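You operate a simulated robot arm through the tools that you are given. There is no shell and no other tool. Be economical: measure what you need, move in short steps, check, and stop when the job is done.

You are at the controls of a simulated two-armed robot. One attempt, no reset.

JOB
On the surface of the wooden cabinet top, fold the blue cloth in half.

The check looks at the end state, three seconds after you hand in, the way a careful person would. Anything else that was tipped, shoved, dropped, spilled or broken makes it a failure. Flat cloth is picked up by pressing the open fingertips on it (5 to 10 N) and closing them slowly along it; thin cloth reads only 2 to 8 mm in the jaws.

ROBOT AND FRAMES
Two 7-joint arms with two-finger parallel grippers on one trunk, on a base that drives. Base frame: it is fixed to the floor where the robot stands at the start and does not move with it; the origin is under the middle of the robot, x ahead of it, y to its left, z up; the surface under the hand at the start is at about z = 882. Units: mm, rad, N and s.
The left shoulder is at the start at [80, 131, 947], the right one opposite. With the tool pointing down near the work surface each hand reaches from about 380 to 840 mm from the robot's upright axis, wherever it stands, measured 20 degrees to its own side. Places, roughly: surface of the wooden cabinet top [500, 0, 900]. Payload 1.57 kg a hand.
Tool frame (each hand has its own): the origin (TCP) lies between the finger pads and is the grasp point; the fingertips stand 30 mm ahead of it; z points along the fingers, y is the line along which they close. The gripper opens to 110 mm. The fingers are 24 mm wide and 12 mm thick; the gripper's body (48 by 112 mm) begins 78 mm behind the TCP.
Orientation is that of the tool frame in the base frame, as [roll, pitch, yaw] about the fixed x, y, z axes, in that order (R = Rz(yaw) Ry(pitch) Rx(roll)). With the fingers straight down and closing along the base's y, the tool's x points along the base's -x, its y along +y and its z along -z.

CONTROLS
- The arms move only by the tool drive_tool. It takes "left_targets", "right_targets" or both (then of equal length, played together; a hand with none holds still); each is a list of rows, each a list of 7 numbers: the shift along the tool's x, y, z in units of 250 mm (1.0 is 250 mm), then the turn, a rotation vector about the tool's x, y, z in units of 180 degrees (1.0 is 180 degrees), then the gripper command, from -1 (shut) to 1 (fully open), values between in proportion. In form: [[x, y, z, rx, ry, rz, grip], ...]. A call has 1 to 12 rows; each row is the pose to reach, as a shift and turn from the pose commanded when the call began, along the tool's axes at that moment. A call with a number of a shift or a turn outside -1 to 1 is refused whole. A row lasts 0.2 s, in which the tool goes at most 50 mm and 0.15 rad; a call with a longer step from one row to the next is refused whole, and so is a gripper value outside its range. A pose out of reach is approached as far as the arm can. The call stops where the force on the tool passes 40 N (or 10 N more than at its start, if that is more) or the arm is blocked; 0.2 s more then pass. Each finger travels about 108 mm/s and halts on what it meets, pressing with about 35 N; the grip force reading is that of the motor and also rises with nothing between the fingers. The clock runs only during rows and for 0.2 s after the last one: add rows that repeat a pose to give the fingers time. The reply holds the time, the measured pose of the TCP, the force on the tool along the base axes, the opening and the grip force, in the units named above and with some noise, with the torque about the TCP (base axes, N m) and any sound that the robot's microphone picked up.
- Cameras (640 x 400 px; columns grow to the right, rows downward): "scene" is now at [-57.9, 10.9, 1408.7]; the picture's right is [0.17, -0.99, -0.00], its down [-0.66, -0.11, -0.74] and it looks along [0.73, 0.12, -0.67] (base axes); focal length 264 px, centre (320, 200). "left" rides on the left gripper at [70, -16, -141] in its tool frame; the picture's right is [0.23, 0.97, 0.00], its down [-0.86, 0.20, -0.48] and it looks along [-0.47, 0.11, 0.88] (tool axes); focal length 222 px, centre (320, 200). "right" rides on the right gripper at [70, 16, -141] in its tool frame; the picture's right is [-0.23, 0.97, 0.00], its down [-0.86, -0.20, -0.48] and it looks along [-0.47, -0.11, 0.88] (tool axes); focal length 222 px, centre (320, 200). There is no depth. A picture from a camera that has moved, and an enlarged one, comes with that camera's place and axes in the base frame and with its lens.
- grab_frame(camera): a new picture of that camera. It takes no simulated time.
- drive_base(legs): drives the robot by 1 to 6 legs, each [ahead, left, turn to the left] in mm, mm and rad, along the robot's own axes; the way and the turn of a leg run together, so that a leg with both is an arc; at most 1500 mm and 3.142 rad a leg. The arms and the cameras ride along, it lands a little off, and it stops where it bumps. It gives what a move gives.
- head_to(pan, tilt): turns the head with the scene camera to pan (to the left, within 1.902 rad either way) and tilt (down, from -0.506 to 1.204), counted from straight ahead of the robot. It gives what a move gives.
- enlarge(camera, box): a new picture of the part [left, top, right, bottom] of that camera's present view, enlarged. It takes no simulated time.
- job_done(): hands the job in; it is judged then, once.

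Work in short steps. Places have to be worked out from the pictures, the camera data and where the tool is seen: move nearer, look again, correct. Check each grasp and each placing, and mend what went wrong. You have 120 turns and 100 pictures in all, those below and enlarged ones among them. Open the grippers and draw the arms clear of the work before you hand the job in, unless the task says otherwise; then end with one line.

The tools are called after ">>>" as a command line: name --argument value ..., lists and objects as JSON in quotes. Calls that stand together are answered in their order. drive_tool: Moves the arms, as the interface text tells. Its arguments: {"type":"object","properties":{"left_targets":{"type":"array","items":{"type":"array","items":{"type":"number"}}},"right_targets":{"type":"array","items":{"type":"array","items":{"type":"number"}}}},"required":[]} The other tools are called the same way: drive_base (legs) drives the base; head_to (pan, tilt) turns the head that bears the scene camera; grab_frame (camera) takes a picture; enlarge (camera, box) takes an enlarged picture of a part of a camera's view; job_done () hands the job in.

At the start:

```text
time: 0.0
left_position: [655.9, 32.8, 1016.1]
left_tool_rot: [-3.141, -0.001, 3.141]
left_ft_force: [0.1, 0.2, -0.6]
left_wrist_torque: [0.05, 0.03, -0.01]
left_opening: 110.0
left_finger_force: 0.0
right_position: [541.3, -410.0, 1081.4]
right_tool_rot: [3.141, 0.001, -3.142]
right_ft_force: [0.5, -0.3, 0.3]
right_wrist_torque: [0.0, 0.01, 0.01]
right_opening: 109.9
right_finger_force: 0.1
robot x, y, heading: [-3.9, -0.7, 0.001]
head pan, tilt: [0.169, 0.74]
```

scene: 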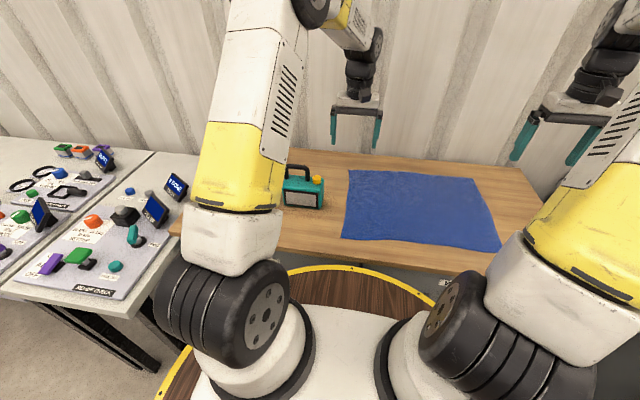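
right: 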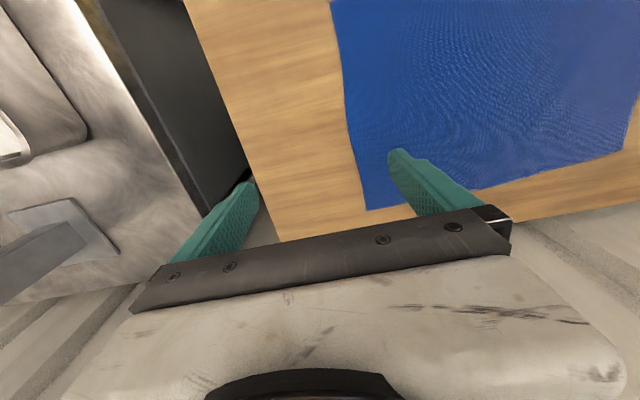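
left: 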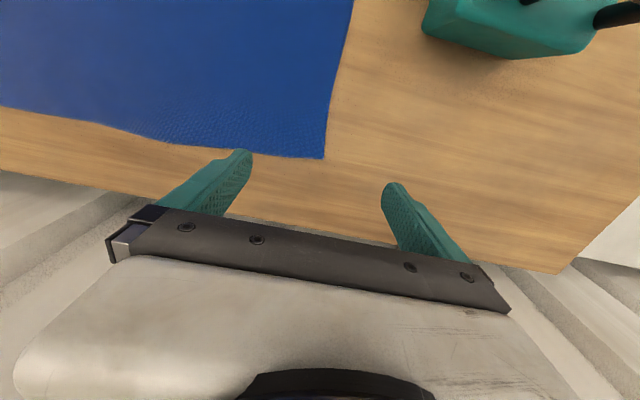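

The cloth is roughly x 385–700, y −370–35, with a teal object to its left near (500–600, 100–180). I'll look to the right and take a closer view of the cloth before deciding whether to move the base.

>>> head_to --pan -0.5 --tilt 0.8

>>> grab_frame --camera "scene"

```text
time: 1.1
left_position: [656.3, 32.7, 1015.0]
left_tool_rot: [-3.142, -0.001, 3.141]
left_ft_force: [0.6, -0.2, 0.0]
left_wrist_torque: [0.0, 0.0, 0.02]
left_opening: 109.9
left_finger_force: 0.0
right_position: [541.8, -410.2, 1082.4]
right_tool_rot: [-3.141, 0.0, -3.14]
right_ft_force: [-0.1, 0.4, 0.8]
right_wrist_torque: [0.01, -0.01, -0.02]
right_opening: 110.1
right_finger_force: 0.1
robot x, y, heading: [-2.5, 0.5, 0.004]
head pan, tilt: [-0.499, 0.799]
```

```text
96 pictures are left
camera scene: at [-69.1, -41.7, 1403.9], right [-0.48, -0.88, 0.0], down [-0.63, 0.34, -0.7], along [0.61, -0.33, -0.72], focal length 264 px, centre (320, 200)
```

scene: 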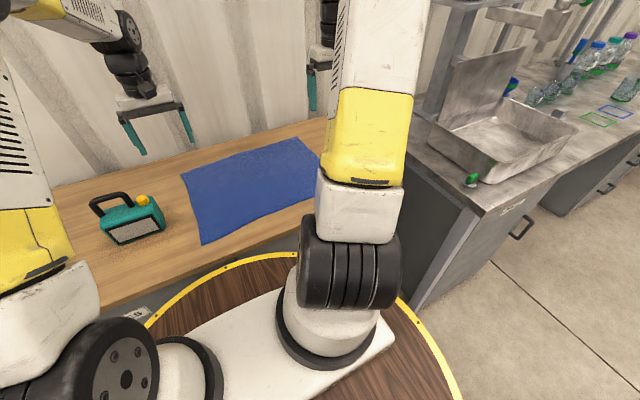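

The right side is closed off by a counter, so I'll only back up about 50 mm. That brings the near-left corner (about x 371, y 28) comfortably into reach.

>>> drive_base --legs '[[-50, 0, 0]]'

>>> head_to --pan -0.1 --tilt 0.8

>>> grab_frame --camera "scene"

>>> grab_frame --camera "left"

>>> grab_frame --camera "right"

```text
time: 2.0
left_position: [606.9, 33.3, 1016.1]
left_tool_rot: [3.141, 0.001, -3.14]
left_ft_force: [0.1, -0.5, 0.0]
left_wrist_torque: [-0.01, 0.02, 0.0]
left_opening: 110.1
left_finger_force: 0.0
right_position: [493.4, -410.5, 1082.7]
right_tool_rot: [-3.14, 0.0, -3.14]
right_ft_force: [-0.4, 0.5, -0.7]
right_wrist_torque: [-0.02, 0.02, -0.04]
right_opening: 109.7
right_finger_force: 0.1
robot x, y, heading: [-47.4, -2.6, 0.001]
head pan, tilt: [-0.499, 0.799]
```

```text
time: 2.8
left_position: [605.2, 34.5, 1016.7]
left_tool_rot: [3.141, 0.0, -3.139]
left_ft_force: [-0.3, -0.7, -0.3]
left_wrist_torque: [0.03, 0.06, -0.02]
left_opening: 109.9
left_finger_force: 0.1
right_position: [493.6, -409.9, 1082.2]
right_tool_rot: [3.142, 0.001, -3.141]
right_ft_force: [0.1, 0.1, -0.6]
right_wrist_torque: [0.0, 0.03, 0.03]
right_opening: 110.0
right_finger_force: 0.0
robot x, y, heading: [-51.2, -3.4, -0.0]
head pan, tilt: [-0.099, 0.799]
```

```text
95 pictures are left
camera scene: at [-109.3, -11.3, 1403.9], right [-0.1, -1.0, 0.0], down [-0.71, 0.07, -0.7], along [0.69, -0.07, -0.72], focal length 264 px, centre (320, 200)
```

scene: 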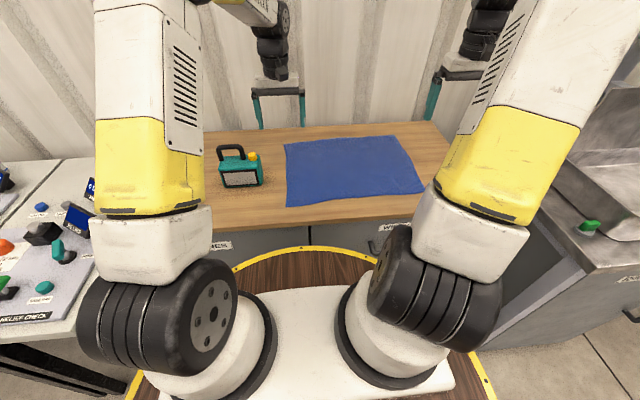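

```text
94 pictures are left
camera left: at [535.6, 17.3, 1157.6], right [-0.23, 0.97, 0.0], down [0.85, 0.2, 0.48], along [0.47, 0.11, -0.88], focal length 222 px, centre (320, 200)
```

left: 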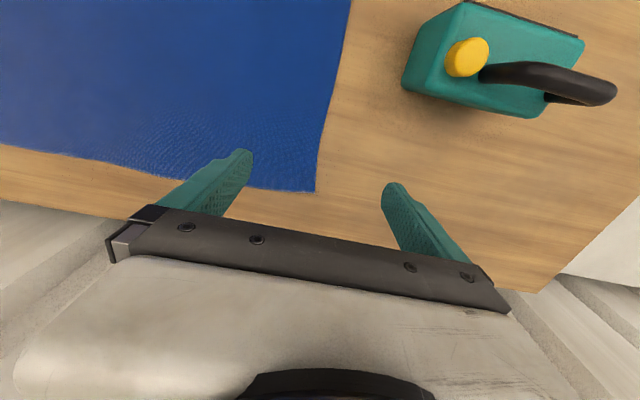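

```text
93 pictures are left
camera right: at [423.2, -393.0, 1222.7], right [0.23, 0.97, 0.0], down [0.86, -0.2, 0.48], along [0.47, -0.11, -0.88], focal length 222 px, centre (320, 200)
```

right: 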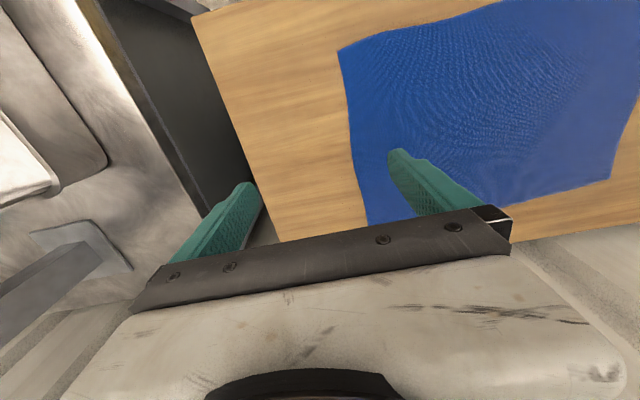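

Triangulating the views gives a surface z of about 880 and far corners at about (672, 40) and (693, −361). The near corners are about (378, 29) and (396, −361). I'll bring both hands above the far corners, with fingers half open and closing along y.

>>> drive_tool --left_targets '[[-0.03, -0.015, 0.05, 0, 0, 0, 0.5], [-0.07, -0.035, 0.11, 0, 0, 0, 0], [-0.11, -0.05, 0.17, 0, 0, 0, -0.09], [-0.14, -0.07, 0.23, 0, 0, 0, -0.09], [-0.18, -0.09, 0.29, 0, 0, 0, -0.09], [-0.21, -0.104, 0.33, 0, 0, 0, -0.09], [-0.21, -0.104, 0.344, 0, 0, 0, -0.09]]' --right_targets '[[-0.12, 0.05, 0.08, 0, 0, 0, 0.5], [-0.25, 0.11, 0.18, 0, 0, 0, 0], [-0.37, 0.16, 0.28, 0, 0, 0, -0.09], [-0.49, 0.22, 0.38, 0, 0, 0, -0.09], [-0.61, 0.27, 0.48, 0, 0, 0, -0.09], [-0.71, 0.318, 0.57, 0, 0, 0, -0.09], [-0.742, 0.328, 0.608, 0, 0, 0, -0.09]]'

>>> grab_frame --camera "left"

>>> grab_frame --camera "right"

>>> grab_frame --camera "scene"

```text
time: 4.4
left_position: [660.2, 8.1, 931.0]
left_tool_rot: [-3.141, 0.001, -3.139]
left_ft_force: [-0.6, 0.3, -0.2]
left_wrist_torque: [0.01, -0.02, 0.0]
left_opening: 50.0
left_finger_force: 0.1
right_position: [678.3, -328.5, 929.8]
right_tool_rot: [3.141, -0.001, 3.14]
right_ft_force: [0.1, -0.6, 0.0]
right_wrist_torque: [-0.01, -0.02, 0.02]
right_opening: 50.3
right_finger_force: 0.0
robot x, y, heading: [-47.2, -0.9, 0.001]
head pan, tilt: [-0.099, 0.799]
```

```text
92 pictures are left
camera left: at [589.0, -8.7, 1072.1], right [-0.23, 0.97, 0.0], down [0.86, 0.2, 0.48], along [0.47, 0.11, -0.88], focal length 222 px, centre (320, 200)
```

left: 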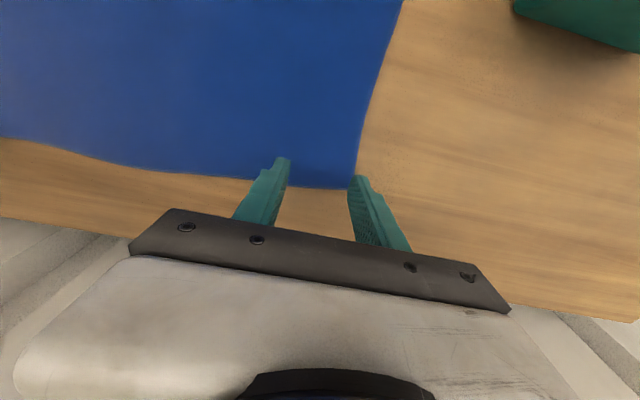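

```text
91 pictures are left
camera right: at [608.0, -311.8, 1069.9], right [0.23, 0.97, 0.0], down [0.86, -0.2, 0.48], along [0.47, -0.11, -0.88], focal length 222 px, centre (320, 200)
```

right: 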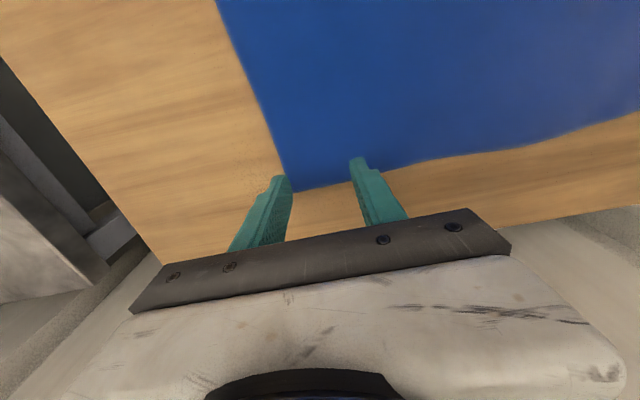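

```text
90 pictures are left
camera scene: at [-109.4, -11.3, 1403.9], right [-0.1, -1.0, 0.0], down [-0.71, 0.07, -0.7], along [0.69, -0.07, -0.72], focal length 264 px, centre (320, 200)
```

scene: 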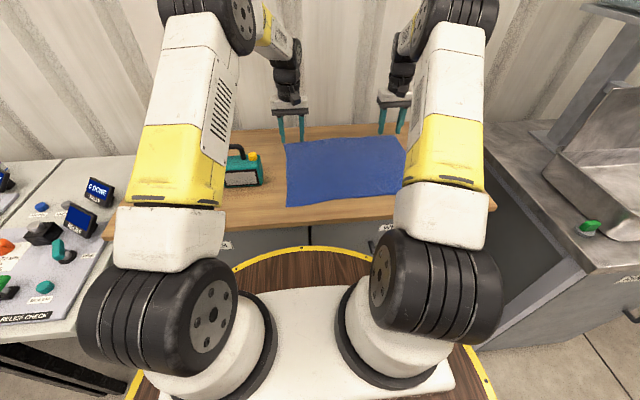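

Both fingertip pairs sit over the cloth just inside the corners. I'll shift inward a few mm and lower to about 2 mm above contact.

>>> drive_tool --left_targets '[[0.01, -0.012, 0.03, 0, 0, 0, -0.09], [0.012, -0.016, 0.064, 0, 0, 0, -0.09], [0.012, -0.016, 0.072, 0, 0, 0, -0.09]]' --right_targets '[[0, 0.02, 0.03, 0, 0, 0, -0.09], [0, 0.032, 0.064, 0, 0, 0, -0.09], [0, 0.032, 0.072, 0, 0, 0, -0.09]]'

```text
time: 5.2
left_position: [654.2, 4.3, 913.5]
left_tool_rot: [-3.141, 0.002, -3.139]
left_ft_force: [0.1, 1.2, 7.2]
left_wrist_torque: [0.04, -0.07, 0.01]
left_opening: 50.2
left_finger_force: 0.1
right_position: [677.7, -319.5, 913.6]
right_tool_rot: [-3.141, 0.0, -3.141]
right_ft_force: [-1.7, -1.6, 7.5]
right_wrist_torque: [0.02, 0.02, -0.01]
right_opening: 50.2
right_finger_force: 0.0
robot x, y, heading: [-51.3, 2.6, 0.001]
head pan, tilt: [-0.099, 0.799]
```

Both hands already press at about 7 N, which is in the wanted range. Now I'll close slowly along the cloth.

>>> drive_tool --left_targets '[[0, 0, 0, 0, 0, 0, -0.17], [0, 0, 0, 0, 0, 0, -0.25], [0, 0, 0, 0, 0, 0, -0.33], [0, 0, 0, 0, 0, 0, -0.41], [0, 0, 0, 0, 0, 0, -0.49], [0, 0, 0, 0, 0, 0, -0.57], [0, 0, 0, 0, 0, 0, -0.65], [0, 0, 0, 0, 0, 0, -0.73], [0, 0, 0, 0, 0, 0, -0.82], [0, 0, 0, 0, 0, 0, -0.91], [0, 0, 0, 0, 0, 0, -1], [0, 0, 0, 0, 0, 0, -1]]' --right_targets '[[0, 0, 0, 0, 0, 0, -0.17], [0, 0, 0, 0, 0, 0, -0.25], [0, 0, 0, 0, 0, 0, -0.33], [0, 0, 0, 0, 0, 0, -0.41], [0, 0, 0, 0, 0, 0, -0.49], [0, 0, 0, 0, 0, 0, -0.57], [0, 0, 0, 0, 0, 0, -0.65], [0, 0, 0, 0, 0, 0, -0.73], [0, 0, 0, 0, 0, 0, -0.82], [0, 0, 0, 0, 0, 0, -0.91], [0, 0, 0, 0, 0, 0, -1], [0, 0, 0, 0, 0, 0, -1]]'

>>> grab_frame --camera "left"

>>> grab_frame --camera "right"

```text
time: 7.8
left_position: [653.8, -0.3, 914.5]
left_tool_rot: [-3.136, 0.002, 3.138]
left_ft_force: [3.9, -30.9, 12.8]
left_wrist_torque: [-0.99, -0.13, -0.06]
left_opening: 3.4
left_finger_force: 24.2
right_position: [678.3, -316.4, 914.8]
right_tool_rot: [3.137, 0.002, -3.139]
right_ft_force: [-3.9, 31.5, 24.5]
right_wrist_torque: [0.85, 0.14, -0.12]
right_opening: 3.0
right_finger_force: 23.8
robot x, y, heading: [-51.4, 0.7, -0.005]
head pan, tilt: [-0.099, 0.799]
```

```text
89 pictures are left
camera left: at [583.1, -15.5, 1055.1], right [-0.23, 0.97, -0.01], down [0.85, 0.2, 0.48], along [0.47, 0.1, -0.88], focal length 222 px, centre (320, 200)
```

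left: 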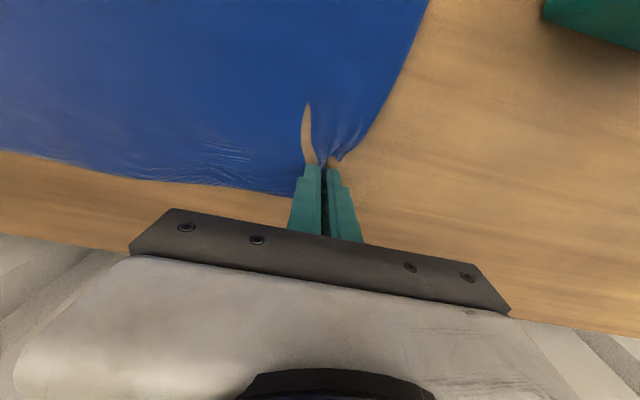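

```text
88 pictures are left
camera right: at [607.2, -299.8, 1053.7], right [0.22, 0.97, 0.01], down [0.86, -0.2, 0.48], along [0.47, -0.1, -0.88], focal length 222 px, centre (320, 200)
```

right: 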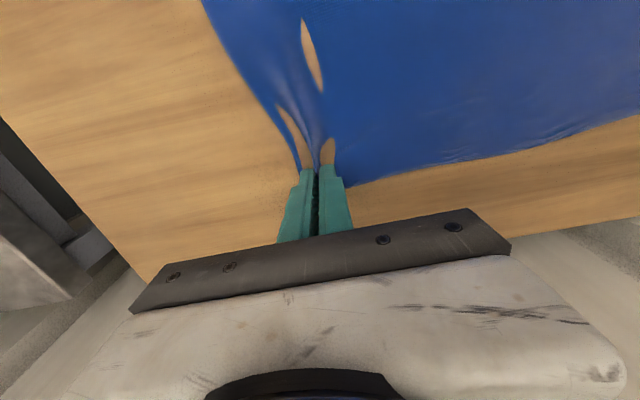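

Both jaws read about 3 mm with a bunch between them, and the hands are pulling against each other at about 31 N. I'll lift slightly while easing both inward, then check.

>>> drive_tool --left_targets '[[0, -0.02, -0.01, 0, 0, 0, -1], [0, -0.04, -0.03, 0, 0, 0, -1], [0.02, -0.04, -0.07, 0, 0, 0, -1], [0.04, -0.04, -0.12, 0, 0, 0, -1]]' --right_targets '[[0, 0.02, -0.01, 0, 0, 0, -1], [0, 0.04, -0.03, 0, 0, 0, -1], [0.02, 0.04, -0.07, 0, 0, 0, -1], [0.04, 0.04, -0.12, 0, 0, 0, -1]]'

>>> grab_frame --camera "left"

>>> grab_frame --camera "right"

>>> grab_frame --camera "scene"

```text
time: 8.8
left_position: [645.3, -5.4, 939.8]
left_tool_rot: [3.139, 0.0, -3.137]
left_ft_force: [0.9, -6.7, 0.3]
left_wrist_torque: [-0.2, -0.02, 0.04]
left_opening: 2.6
left_finger_force: 24.5
right_position: [667.7, -310.4, 940.7]
right_tool_rot: [-3.14, 0.0, -3.14]
right_ft_force: [-0.1, 5.5, 0.1]
right_wrist_torque: [0.25, 0.05, -0.03]
right_opening: 2.8
right_finger_force: 23.4
robot x, y, heading: [-48.0, 1.6, -0.001]
head pan, tilt: [-0.099, 0.799]
```

```text
87 pictures are left
camera left: at [575.3, -21.7, 1081.7], right [-0.23, 0.97, 0.0], down [0.86, 0.2, 0.48], along [0.46, 0.11, -0.88], focal length 222 px, centre (320, 200)
```

left: 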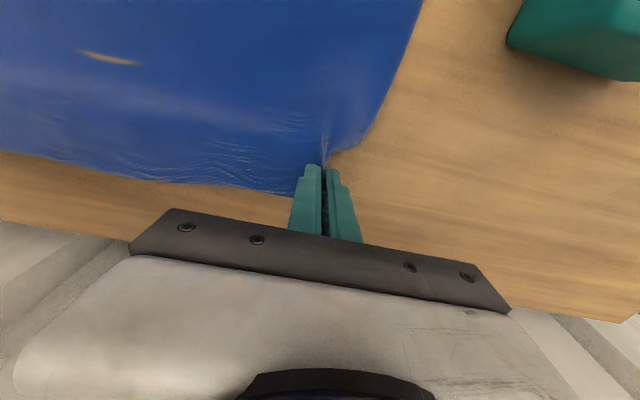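

```text
86 pictures are left
camera right: at [598.1, -293.3, 1081.3], right [0.23, 0.97, 0.0], down [0.86, -0.2, 0.48], along [0.47, -0.11, -0.88], focal length 222 px, centre (320, 200)
```

right: 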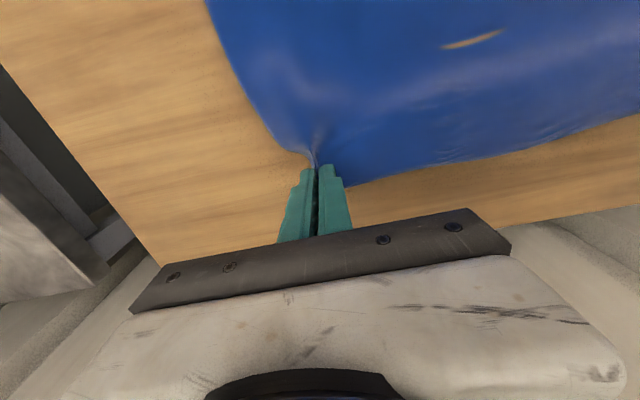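

```text
85 pictures are left
camera scene: at [-108.9, -11.3, 1403.9], right [-0.1, -1.0, 0.0], down [-0.71, 0.07, -0.7], along [0.69, -0.07, -0.72], focal length 264 px, centre (320, 200)
```

scene: 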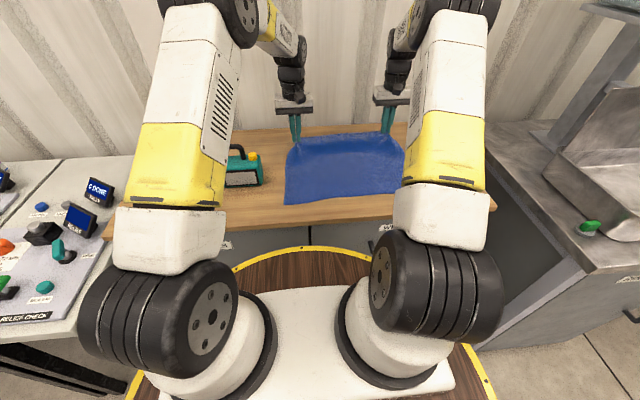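

Both corners are held and lifted, with low tension. Next I'll carry the far edge toward the robot along an arc, stopping halfway to look.

>>> drive_tool --left_targets '[[0.032, 0, -0.048, 0, 0, 0, -1], [0.068, 0, -0.096, 0, 0, 0, -1], [0.108, 0, -0.144, 0, 0, 0, -1], [0.152, 0, -0.188, 0, 0, 0, -1], [0.2, 0, -0.228, 0, 0, 0, -1], [0.248, 0, -0.26, 0, 0, 0, -1], [0.296, 0, -0.284, 0, 0, 0, -1], [0.348, 0, -0.304, 0, 0, 0, -1], [0.4, 0, -0.316, 0, 0, 0, -1], [0.448, 0, -0.324, 0, 0, 0, -1], [0.5, 0, -0.328, 0, 0, 0, -1], [0.5, 0, -0.328, 0, 0, 0, -1]]' --right_targets '[[0.032, 0, -0.048, 0, 0, 0, -1], [0.068, 0, -0.096, 0, 0, 0, -1], [0.108, 0, -0.144, 0, 0, 0, -1], [0.152, 0, -0.188, 0, 0, 0, -1], [0.2, 0, -0.228, 0, 0, 0, -1], [0.248, 0, -0.26, 0, 0, 0, -1], [0.296, 0, -0.284, 0, 0, 0, -1], [0.348, 0, -0.304, 0, 0, 0, -1], [0.4, 0, -0.316, 0, 0, 0, -1], [0.448, 0, -0.324, 0, 0, 0, -1], [0.5, 0, -0.328, 0, 0, 0, -1], [0.5, 0, -0.328, 0, 0, 0, -1]]'

>>> grab_frame --camera "scene"

>>> grab_frame --camera "left"

>>> grab_frame --camera "right"

```text
time: 11.4
left_position: [519.7, -6.3, 1022.6]
left_tool_rot: [3.141, -0.001, 3.141]
left_ft_force: [0.2, -3.6, -0.8]
left_wrist_torque: [-0.12, 0.0, 0.03]
left_opening: 2.9
left_finger_force: 23.9
right_position: [544.7, -310.4, 1022.2]
right_tool_rot: [3.141, -0.001, -3.14]
right_ft_force: [0.5, 4.5, -1.0]
right_wrist_torque: [0.07, 0.03, -0.02]
right_opening: 2.5
right_finger_force: 23.9
robot x, y, heading: [-49.8, -0.4, 0.001]
head pan, tilt: [-0.099, 0.799]
```

```text
84 pictures are left
camera scene: at [-109.3, -11.3, 1403.9], right [-0.1, -1.0, 0.0], down [-0.71, 0.07, -0.7], along [0.69, -0.07, -0.72], focal length 264 px, centre (320, 200)
```

scene: 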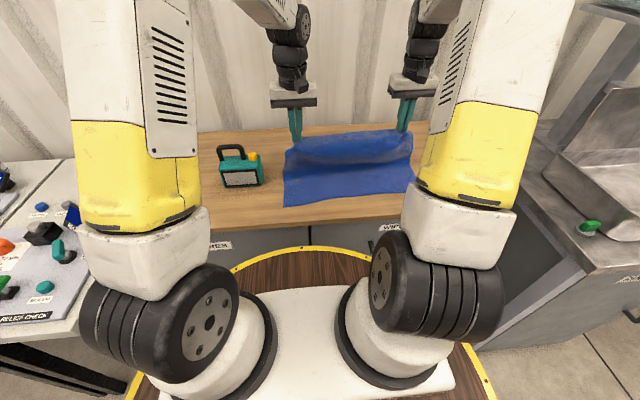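

```text
83 pictures are left
camera left: at [449.3, -22.7, 1165.1], right [-0.23, 0.97, 0.0], down [0.86, 0.2, 0.48], along [0.47, 0.11, -0.88], focal length 222 px, centre (320, 200)
```

left: 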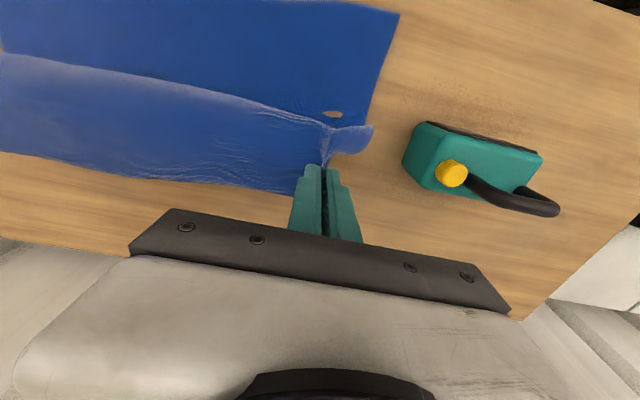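

```text
82 pictures are left
camera right: at [474.3, -293.1, 1163.1], right [0.23, 0.97, 0.0], down [0.86, -0.2, 0.48], along [0.47, -0.11, -0.88], focal length 222 px, centre (320, 200)
```

right: 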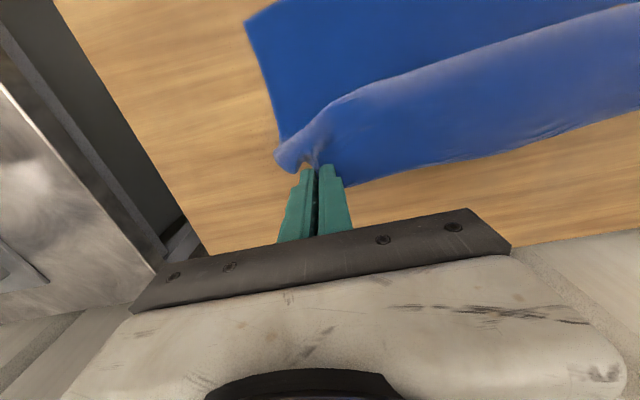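

The fold is tracking well. The near corners now measure (376, 40) and (406, −357), so I'm aiming the hands at about (392, −3) and (421, −314), coming down to about 10 mm above the surface.

>>> drive_tool --left_targets '[[0.048, 0, 0.004, 0, 0, 0, -1], [0.096, 0, 0.016, 0, 0, 0, -1], [0.148, 0, 0.036, 0, 0, 0, -1], [0.2, 0.004, 0.064, 0, 0, 0, -1], [0.252, 0.004, 0.096, 0, 0, 0, -1], [0.304, 0.006, 0.136, 0, 0, 0, -1], [0.352, 0.008, 0.18, 0, 0, 0, -1], [0.396, 0.01, 0.228, 0, 0, 0, -1], [0.436, 0.012, 0.276, 0, 0, 0, -1], [0.472, 0.012, 0.328, 0, 0, 0, -1], [0.5, 0.012, 0.372, 0, 0, 0, -1], [0.512, 0.012, 0.4, 0, 0, 0, -1]]' --right_targets '[[0.048, 0, 0.004, 0, 0, 0, -1], [0.096, 0, 0.016, 0, 0, 0, -1], [0.148, 0, 0.036, 0, 0, 0, -1], [0.2, -0.004, 0.064, 0, 0, 0, -1], [0.252, -0.004, 0.096, 0, 0, 0, -1], [0.304, -0.006, 0.136, 0, 0, 0, -1], [0.348, -0.008, 0.18, 0, 0, 0, -1], [0.388, -0.01, 0.228, 0, 0, 0, -1], [0.424, -0.012, 0.276, 0, 0, 0, -1], [0.456, -0.014, 0.328, 0, 0, 0, -1], [0.484, -0.016, 0.372, 0, 0, 0, -1], [0.496, -0.016, 0.4, 0, 0, 0, -1]]'

>>> grab_frame --camera "scene"

>>> grab_frame --camera "left"

>>> grab_frame --camera "right"

```text
time: 14.0
left_position: [393.2, -4.0, 924.7]
left_tool_rot: [-3.141, 0.002, 3.141]
left_ft_force: [1.7, -15.9, 0.7]
left_wrist_torque: [-0.46, -0.04, 0.0]
left_opening: 2.8
left_finger_force: 24.0
right_position: [418.5, -313.3, 923.9]
right_tool_rot: [-3.141, -0.001, -3.139]
right_ft_force: [-2.0, 16.0, 0.0]
right_wrist_torque: [0.5, 0.01, -0.05]
right_opening: 2.8
right_finger_force: 24.5
robot x, y, heading: [-49.4, 3.3, -0.007]
head pan, tilt: [-0.099, 0.799]
```

```text
81 pictures are left
camera scene: at [-109.4, -11.2, 1403.9], right [-0.1, -1.0, 0.0], down [-0.71, 0.07, -0.7], along [0.69, -0.07, -0.72], focal length 264 px, centre (320, 200)
```

scene: 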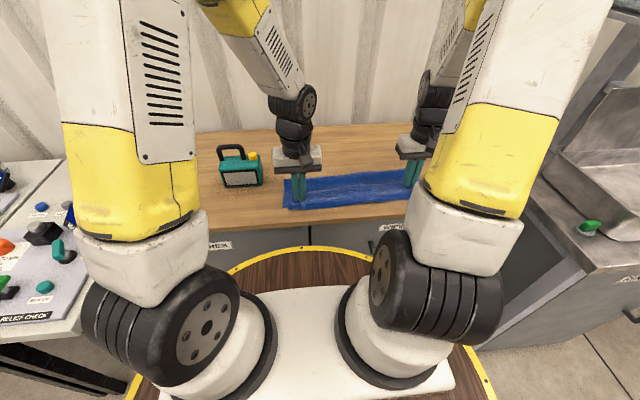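

```text
80 pictures are left
camera left: at [322.8, -20.8, 1065.7], right [-0.23, 0.97, 0.0], down [0.85, 0.2, 0.48], along [0.47, 0.11, -0.88], focal length 222 px, centre (320, 200)
```

left: 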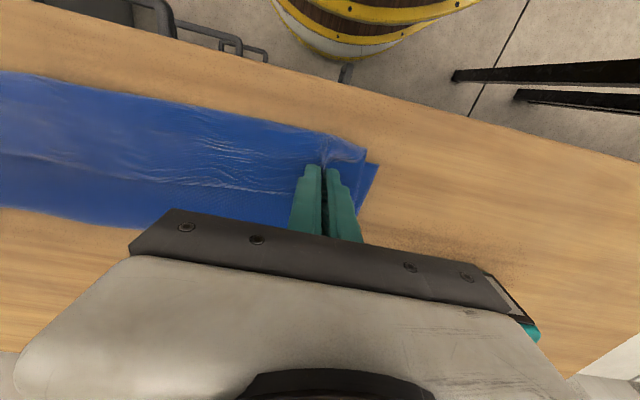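

```text
79 pictures are left
camera right: at [349.2, -297.2, 1063.9], right [0.23, 0.97, 0.0], down [0.86, -0.2, 0.48], along [0.47, -0.11, -0.88], focal length 222 px, centre (320, 200)
```

right: 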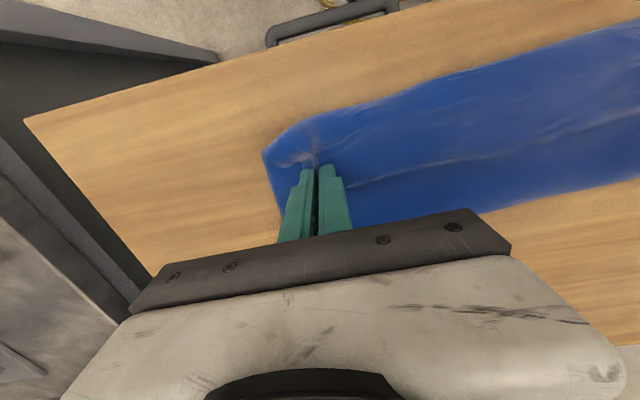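

The fold has landed. I'll zoom in on both held corners to judge alignment before releasing.

>>> enlarge --camera "left" --box '[200, 80, 440, 230]'

>>> enlarge --camera "right" --box '[220, 80, 460, 230]'

```text
2.67 times, centred on (320, 155) of left
camera zoom: at [322.8, -20.8, 1065.7], right [-0.23, 0.97, 0.0], down [0.85, 0.2, 0.48], along [0.47, 0.11, -0.88], focal length 592 px, centre (320, 320)
```

zoom: 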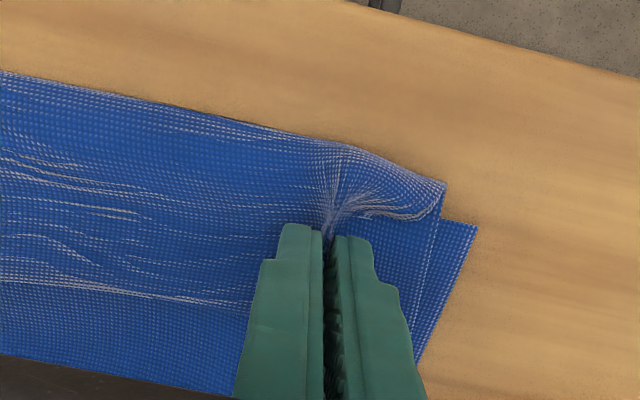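

```text
2.67 times, centred on (340, 155) of right
camera zoom: at [349.2, -297.2, 1063.9], right [0.23, 0.97, 0.0], down [0.86, -0.2, 0.48], along [0.47, -0.11, -0.88], focal length 592 px, centre (267, 320)
```

zoom: 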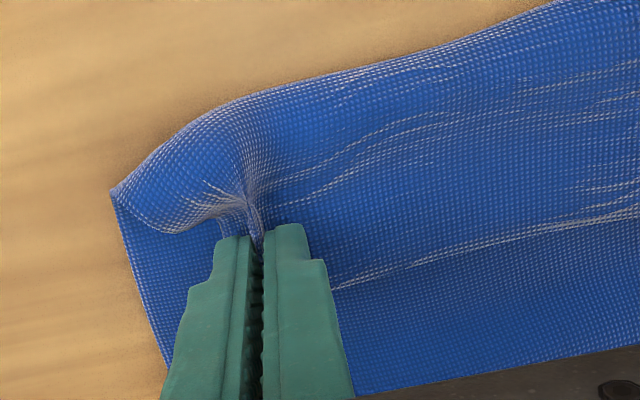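

The top layer overhangs the near edge by about 8 mm, and its left corner sits about 15 mm inside. I'll nudge both hands away from the robot by 8 mm, move the left hand a little outward, and lower to the cloth.

>>> drive_tool --left_targets '[[-0.016, 0.012, 0, 0, 0, 0, -1], [-0.034, 0.03, 0.01, 0, 0, 0, -1], [-0.034, 0.03, 0.036, 0, 0, 0, -1]]' --right_targets '[[-0.016, 0, 0, 0, 0, 0, -1], [-0.032, 0, 0.01, 0, 0, 0, -1], [-0.032, 0, 0.034, 0, 0, 0, -1]]'

>>> enlarge --camera "left" --box '[200, 80, 440, 230]'

>>> enlarge --camera "right" --box '[220, 80, 460, 230]'

```text
time: 14.8
left_position: [404.3, 2.6, 915.2]
left_tool_rot: [-3.138, 0.002, 3.139]
left_ft_force: [2.8, -31.9, 3.1]
left_wrist_torque: [-1.03, -0.03, -0.01]
left_opening: 2.8
left_finger_force: 24.2
right_position: [427.2, -313.6, 916.0]
right_tool_rot: [3.14, -0.002, -3.136]
right_ft_force: [-1.8, 31.8, 2.2]
right_wrist_torque: [1.01, 0.03, -0.11]
right_opening: 2.9
right_finger_force: 23.8
robot x, y, heading: [-45.8, -0.4, 0.005]
head pan, tilt: [-0.099, 0.799]
```

```text
2.67 times, centred on (320, 155) of left
camera zoom: at [332.0, -13.7, 1057.3], right [-0.23, 0.97, 0.0], down [0.85, 0.2, 0.48], along [0.47, 0.11, -0.88], focal length 592 px, centre (320, 320)
```

zoom: 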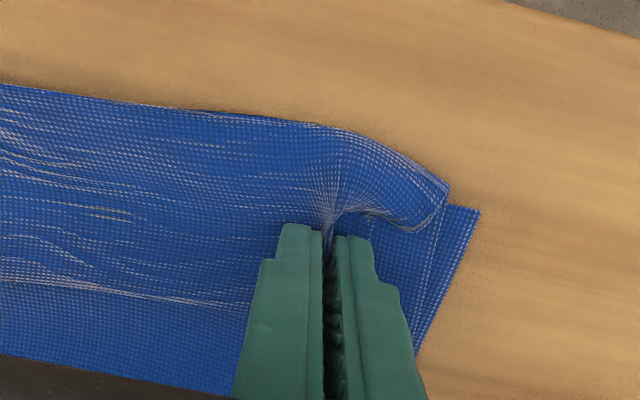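

```text
2.67 times, centred on (340, 155) of right
camera zoom: at [357.1, -296.7, 1056.3], right [0.22, 0.97, 0.0], down [0.86, -0.2, 0.48], along [0.47, -0.11, -0.88], focal length 592 px, centre (267, 320)
```

zoom: 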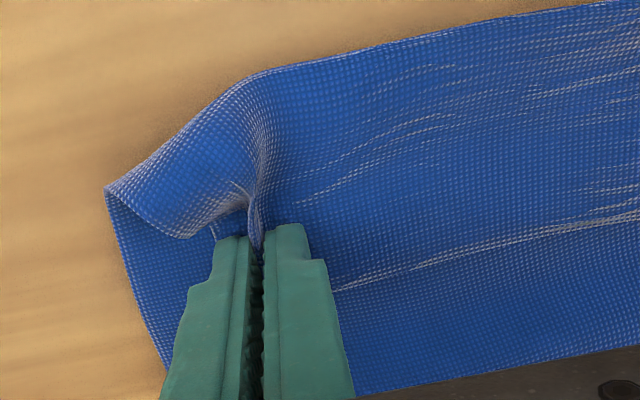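

The edges now look nearly flush and the hands rest lightly on the cloth. I'll open gently so the bunch spreads, then lift straight up.

>>> drive_tool --left_targets '[[0, 0, 0, 0, 0, 0, -0.92], [0, 0, 0, 0, 0, 0, -0.82], [0, 0, 0, 0, 0, 0, -0.72], [0, 0, 0, 0, 0, 0, -0.6], [0, 0, 0, 0, 0, 0, -0.5], [0, 0, 0, 0, 0, 0, -0.5], [0, 0, -0.03, 0, 0, 0, -0.5], [0, 0, -0.1, 0, 0, 0, -0.5], [0, 0, -0.2, 0, 0, 0, -0.5], [0, 0, -0.35, 0, 0, 0, -0.5]]' --right_targets '[[0, 0, 0, 0, 0, 0, -0.92], [0, 0, 0, 0, 0, 0, -0.82], [0, 0, 0, 0, 0, 0, -0.72], [0, 0, 0, 0, 0, 0, -0.6], [0, 0, 0, 0, 0, 0, -0.5], [0, 0, 0, 0, 0, 0, -0.5], [0, 0, -0.03, 0, 0, 0, -0.5], [0, 0, -0.1, 0, 0, 0, -0.5], [0, 0, -0.2, 0, 0, 0, -0.5], [0, 0, -0.35, 0, 0, 0, -0.5]]'

>>> grab_frame --camera "left"

>>> grab_frame --camera "right"

```text
time: 17.0
left_position: [400.6, 4.8, 1003.7]
left_tool_rot: [3.141, 0.0, -3.141]
left_ft_force: [0.2, 0.8, 0.4]
left_wrist_torque: [0.03, 0.03, -0.01]
left_opening: 27.5
left_finger_force: 0.1
right_position: [428.5, -313.4, 1002.9]
right_tool_rot: [3.141, 0.0, -3.141]
right_ft_force: [-0.2, -0.3, -0.4]
right_wrist_torque: [-0.01, 0.02, 0.0]
right_opening: 27.7
right_finger_force: 0.1
robot x, y, heading: [-46.8, -3.0, -0.005]
head pan, tilt: [-0.099, 0.799]
```

```text
74 pictures are left
camera left: at [330.3, -11.1, 1144.3], right [-0.23, 0.97, 0.0], down [0.86, 0.2, 0.48], along [0.47, 0.11, -0.88], focal length 222 px, centre (320, 200)
```

left: 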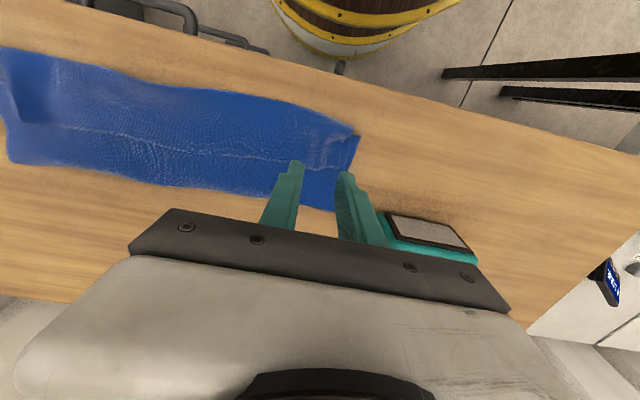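

```text
73 pictures are left
camera right: at [359.1, -297.1, 1144.4], right [0.23, 0.97, 0.0], down [0.86, -0.2, 0.48], along [0.47, -0.11, -0.88], focal length 222 px, centre (320, 200)
```

right: 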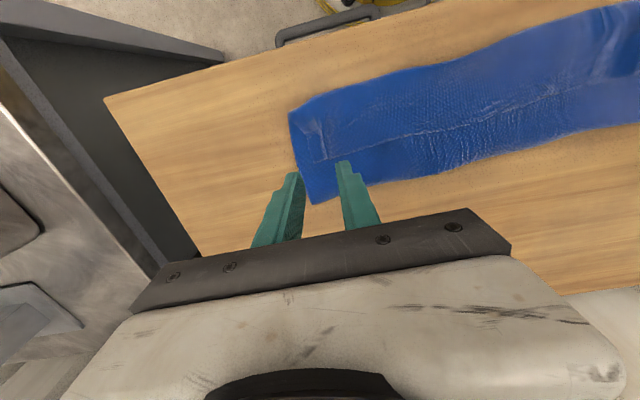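

Both are released cleanly and the cloth looks folded. I'll raise the hands well clear and inspect.

>>> drive_tool --left_targets '[[0, 0, -0.15, 0, 0, 0, 0], [0, 0, -0.3, 0, 0, 0, 0.5], [0, 0, -0.45, 0, 0, 0, 1], [0, 0, -0.6, 0, 0, 0, 1]]' --right_targets '[[0, 0, -0.15, 0, 0, 0, 0], [0, 0, -0.3, 0, 0, 0, 0.5], [0, 0, -0.45, 0, 0, 0, 1], [0, 0, -0.6, 0, 0, 0, 1]]'

>>> grab_frame --camera "left"

>>> grab_frame --camera "right"

>>> enlarge --camera "scene" --box '[200, 120, 460, 280]'

```text
time: 18.0
left_position: [403.2, 3.9, 1151.8]
left_tool_rot: [3.141, 0.0, -3.141]
left_ft_force: [0.0, -0.1, -0.8]
left_wrist_torque: [-0.01, 0.03, 0.0]
left_opening: 109.9
left_finger_force: 0.0
right_position: [425.6, -312.8, 1154.6]
right_tool_rot: [-3.14, -0.002, -3.139]
right_ft_force: [-1.2, -0.2, 0.1]
right_wrist_torque: [-0.01, 0.03, 0.01]
right_opening: 109.8
right_finger_force: 0.1
robot x, y, heading: [-51.5, -3.0, 0.001]
head pan, tilt: [-0.099, 0.799]
```

```text
72 pictures are left
camera left: at [331.7, -12.5, 1293.9], right [-0.23, 0.97, 0.0], down [0.86, 0.2, 0.48], along [0.47, 0.11, -0.88], focal length 222 px, centre (320, 200)
```

left: 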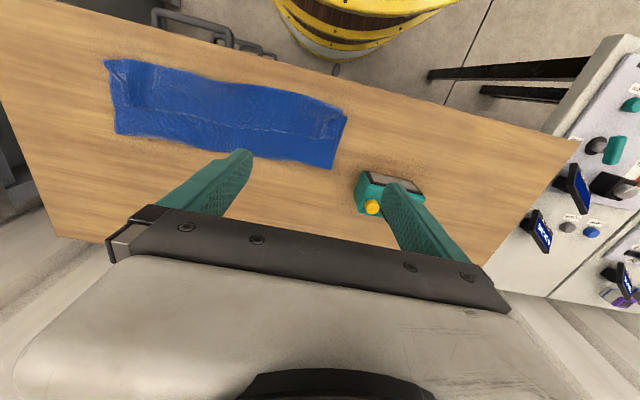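

```text
71 pictures are left
camera right: at [355.6, -296.5, 1295.1], right [0.23, 0.97, 0.0], down [0.86, -0.2, 0.48], along [0.47, -0.11, -0.88], focal length 222 px, centre (320, 200)
```

right: 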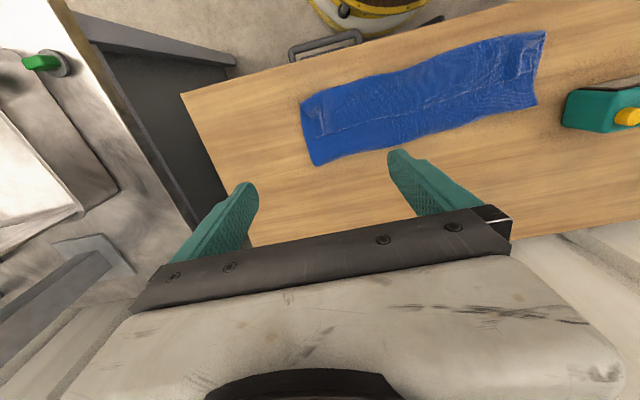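

```text
2.46 times, centred on (330, 200) of scene
camera zoom: at [-109.1, -11.3, 1403.9], right [-0.1, -1.0, 0.0], down [-0.71, 0.07, -0.7], along [0.69, -0.07, -0.72], focal length 649 px, centre (295, 200)
```

zoom: 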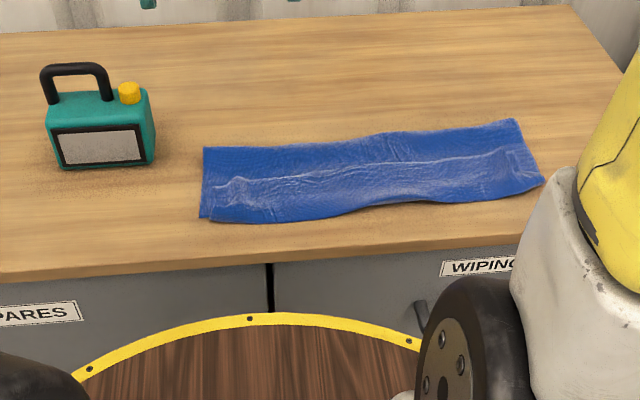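

It looks folded in half and flat, with the teal object untouched. I'll zoom in on the edges to verify alignment.

>>> enlarge --camera "left" --box '[90, 40, 360, 190]'

>>> enlarge --camera "right" --box '[290, 20, 560, 180]'

>>> enlarge --camera "scene" --box '[275, 160, 435, 220]'

```text
2.37 times, centred on (225, 115) of left
camera zoom: at [331.7, -12.5, 1293.9], right [-0.23, 0.97, 0.0], down [0.86, 0.2, 0.48], along [0.47, 0.11, -0.88], focal length 526 px, centre (545, 402)
```

zoom: 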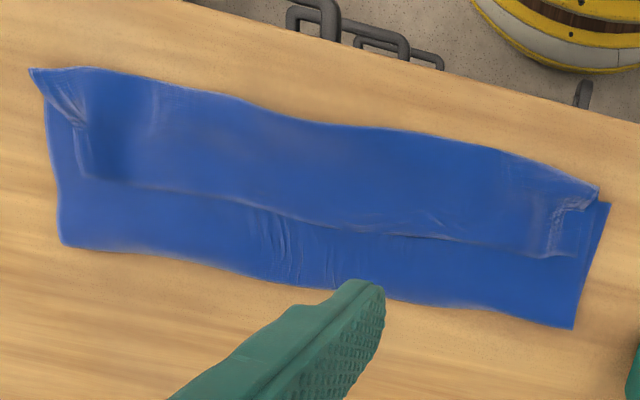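

```text
2.37 times, centred on (425, 100) of right
camera zoom: at [355.6, -296.5, 1295.1], right [0.23, 0.97, 0.0], down [0.86, -0.2, 0.48], along [0.47, -0.11, -0.88], focal length 526 px, centre (71, 437)
```

zoom: 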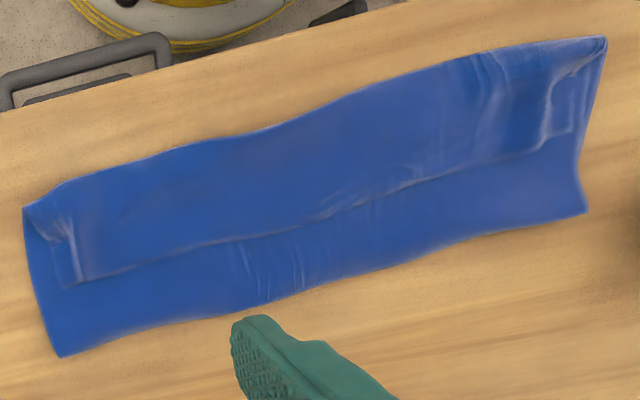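

```text
4.00 times, centred on (355, 190) of scene
camera zoom: at [-109.1, -11.3, 1403.9], right [-0.1, -1.0, 0.0], down [-0.71, 0.07, -0.7], along [0.69, -0.07, -0.72], focal length 1055 px, centre (180, 240)
```

zoom: 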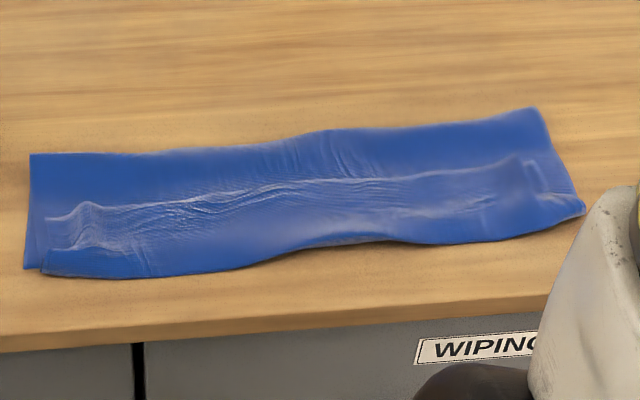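

The zooms show the depth is only about 100 mm (x 377–477) instead of about 148, so slack pleated underneath the top flap. I need to re-pick the top edge and re-lay it with a tauter, higher arc. First I'll go down for a close look at the corners.

>>> drive_tool --left_targets '[[0, 0, 0.18, 0, 0, 0, 0.5], [0, 0, 0.36, 0, 0, 0, 0], [0, 0, 0.54, 0, 0, 0, -0.3], [0, 0, 0.7, 0, 0, 0, -0.3], [0, 0, 0.82, 0, 0, 0, -0.3]]' --right_targets '[[0, 0, 0.18, 0, 0, 0, 0.5], [0, 0, 0.36, 0, 0, 0, 0], [0, 0, 0.54, 0, 0, 0, -0.3], [0, 0, 0.7, 0, 0, 0, -0.3], [0, 0, 0.82, 0, 0, 0, -0.3]]'

>>> enlarge --camera "left" --box '[200, 80, 440, 230]'

>>> enlarge --camera "right" --box '[200, 80, 440, 230]'

```text
time: 19.2
left_position: [402.5, 4.1, 945.3]
left_tool_rot: [3.141, 0.001, -3.141]
left_ft_force: [0.1, -0.1, 0.1]
left_wrist_torque: [0.01, -0.03, 0.02]
left_opening: 38.5
left_finger_force: 0.1
right_position: [426.2, -313.5, 948.4]
right_tool_rot: [-3.141, 0.0, -3.14]
right_ft_force: [-0.2, -0.7, 0.0]
right_wrist_torque: [-0.02, -0.04, -0.02]
right_opening: 38.6
right_finger_force: 0.1
robot x, y, heading: [-50.2, -1.4, -0.0]
head pan, tilt: [-0.099, 0.799]
```

```text
2.67 times, centred on (320, 155) of left
camera zoom: at [331.2, -13.6, 1087.0], right [-0.23, 0.97, 0.0], down [0.85, 0.2, 0.48], along [0.47, 0.11, -0.88], focal length 592 px, centre (320, 320)
```

zoom: 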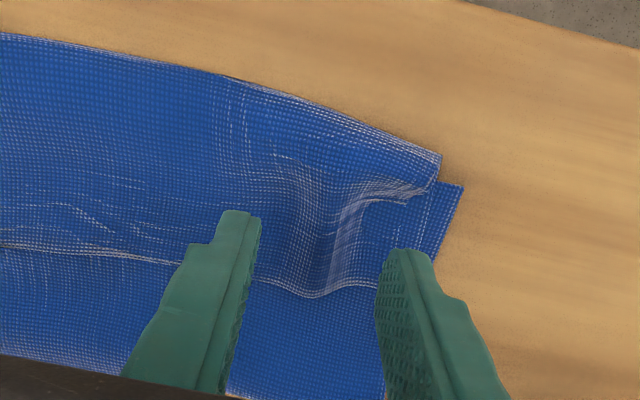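

```text
2.67 times, centred on (320, 155) of right
camera zoom: at [356.1, -297.9, 1088.7], right [0.23, 0.97, 0.0], down [0.86, -0.2, 0.48], along [0.47, -0.11, -0.88], focal length 592 px, centre (320, 320)
```

zoom: 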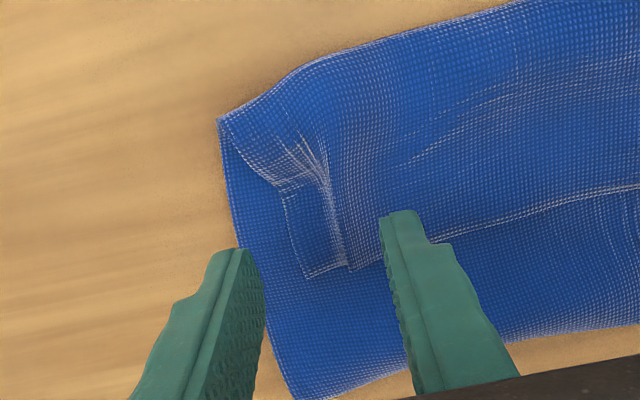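

The close-up shows the real cause. The free far edge lies on top at x≈420–445 with its bunch still standing, because the cloth looped on the robot side of the jaws. I'll straddle those bunches with narrow jaws just above the table and pinch the top layer only.

>>> drive_tool --left_targets '[[-0.024, 0.002, 0.02, 0, 0, 0, -0.6], [-0.024, 0.002, 0.07, 0, 0, 0, -0.6], [-0.024, 0.002, 0.114, 0, 0, 0, -0.6], [-0.024, 0.002, 0.114, 0, 0, 0, -0.75], [-0.024, 0.002, 0.114, 0, 0, 0, -0.9], [-0.024, 0.002, 0.114, 0, 0, 0, -1], [-0.024, 0.002, 0.114, 0, 0, 0, -1], [-0.024, 0.002, 0.06, 0, 0, 0, -1], [-0.024, 0.002, 0, 0, 0, 0, -1]]' --right_targets '[[-0.032, 0.014, 0.03, 0, 0, 0, -0.6], [-0.032, 0.014, 0.08, 0, 0, 0, -0.6], [-0.032, 0.014, 0.126, 0, 0, 0, -0.6], [-0.032, 0.014, 0.126, 0, 0, 0, -0.75], [-0.032, 0.014, 0.126, 0, 0, 0, -0.9], [-0.032, 0.014, 0.126, 0, 0, 0, -1], [-0.032, 0.014, 0.126, 0, 0, 0, -1], [-0.032, 0.014, 0.07, 0, 0, 0, -1], [-0.032, 0.014, 0, 0, 0, 0, -1]]'

>>> enlarge --camera "left" --box '[160, 50, 480, 250]'

>>> enlarge --camera "right" --box '[160, 50, 480, 250]'

```text
time: 21.2
left_position: [408.7, 4.1, 948.4]
left_tool_rot: [3.141, 0.001, -3.14]
left_ft_force: [0.6, -19.4, -0.8]
left_wrist_torque: [-0.65, -0.06, -0.02]
left_opening: 2.9
left_finger_force: 24.3
right_position: [435.8, -308.3, 949.8]
right_tool_rot: [3.141, -0.003, -3.14]
right_ft_force: [-0.2, 19.8, 0.2]
right_wrist_torque: [0.64, 0.06, -0.12]
right_opening: 2.8
right_finger_force: 23.8
robot x, y, heading: [-52.9, -0.3, 0.0]
head pan, tilt: [-0.099, 0.799]
```

```text
2.00 times, centred on (320, 150) of left
camera zoom: at [337.9, -12.2, 1089.3], right [-0.23, 0.97, 0.0], down [0.86, 0.2, 0.48], along [0.47, 0.11, -0.88], focal length 444 px, centre (320, 300)
```

zoom: 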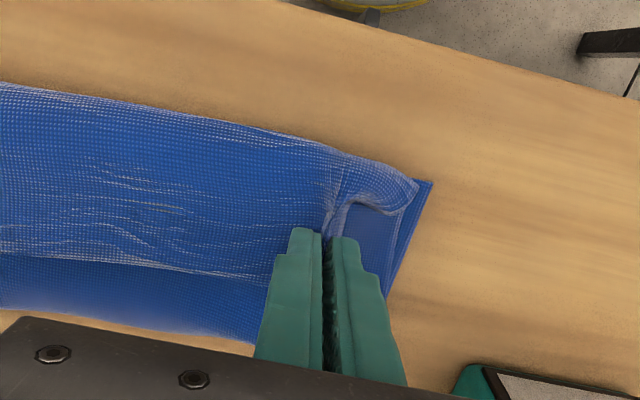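

```text
2.00 times, centred on (320, 150) of right
camera zoom: at [365.7, -292.5, 1089.8], right [0.23, 0.97, 0.0], down [0.86, -0.2, 0.48], along [0.47, -0.11, -0.88], focal length 444 px, centre (320, 300)
```

zoom: 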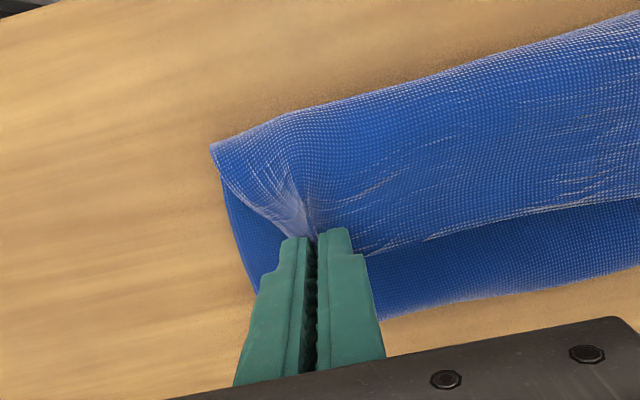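

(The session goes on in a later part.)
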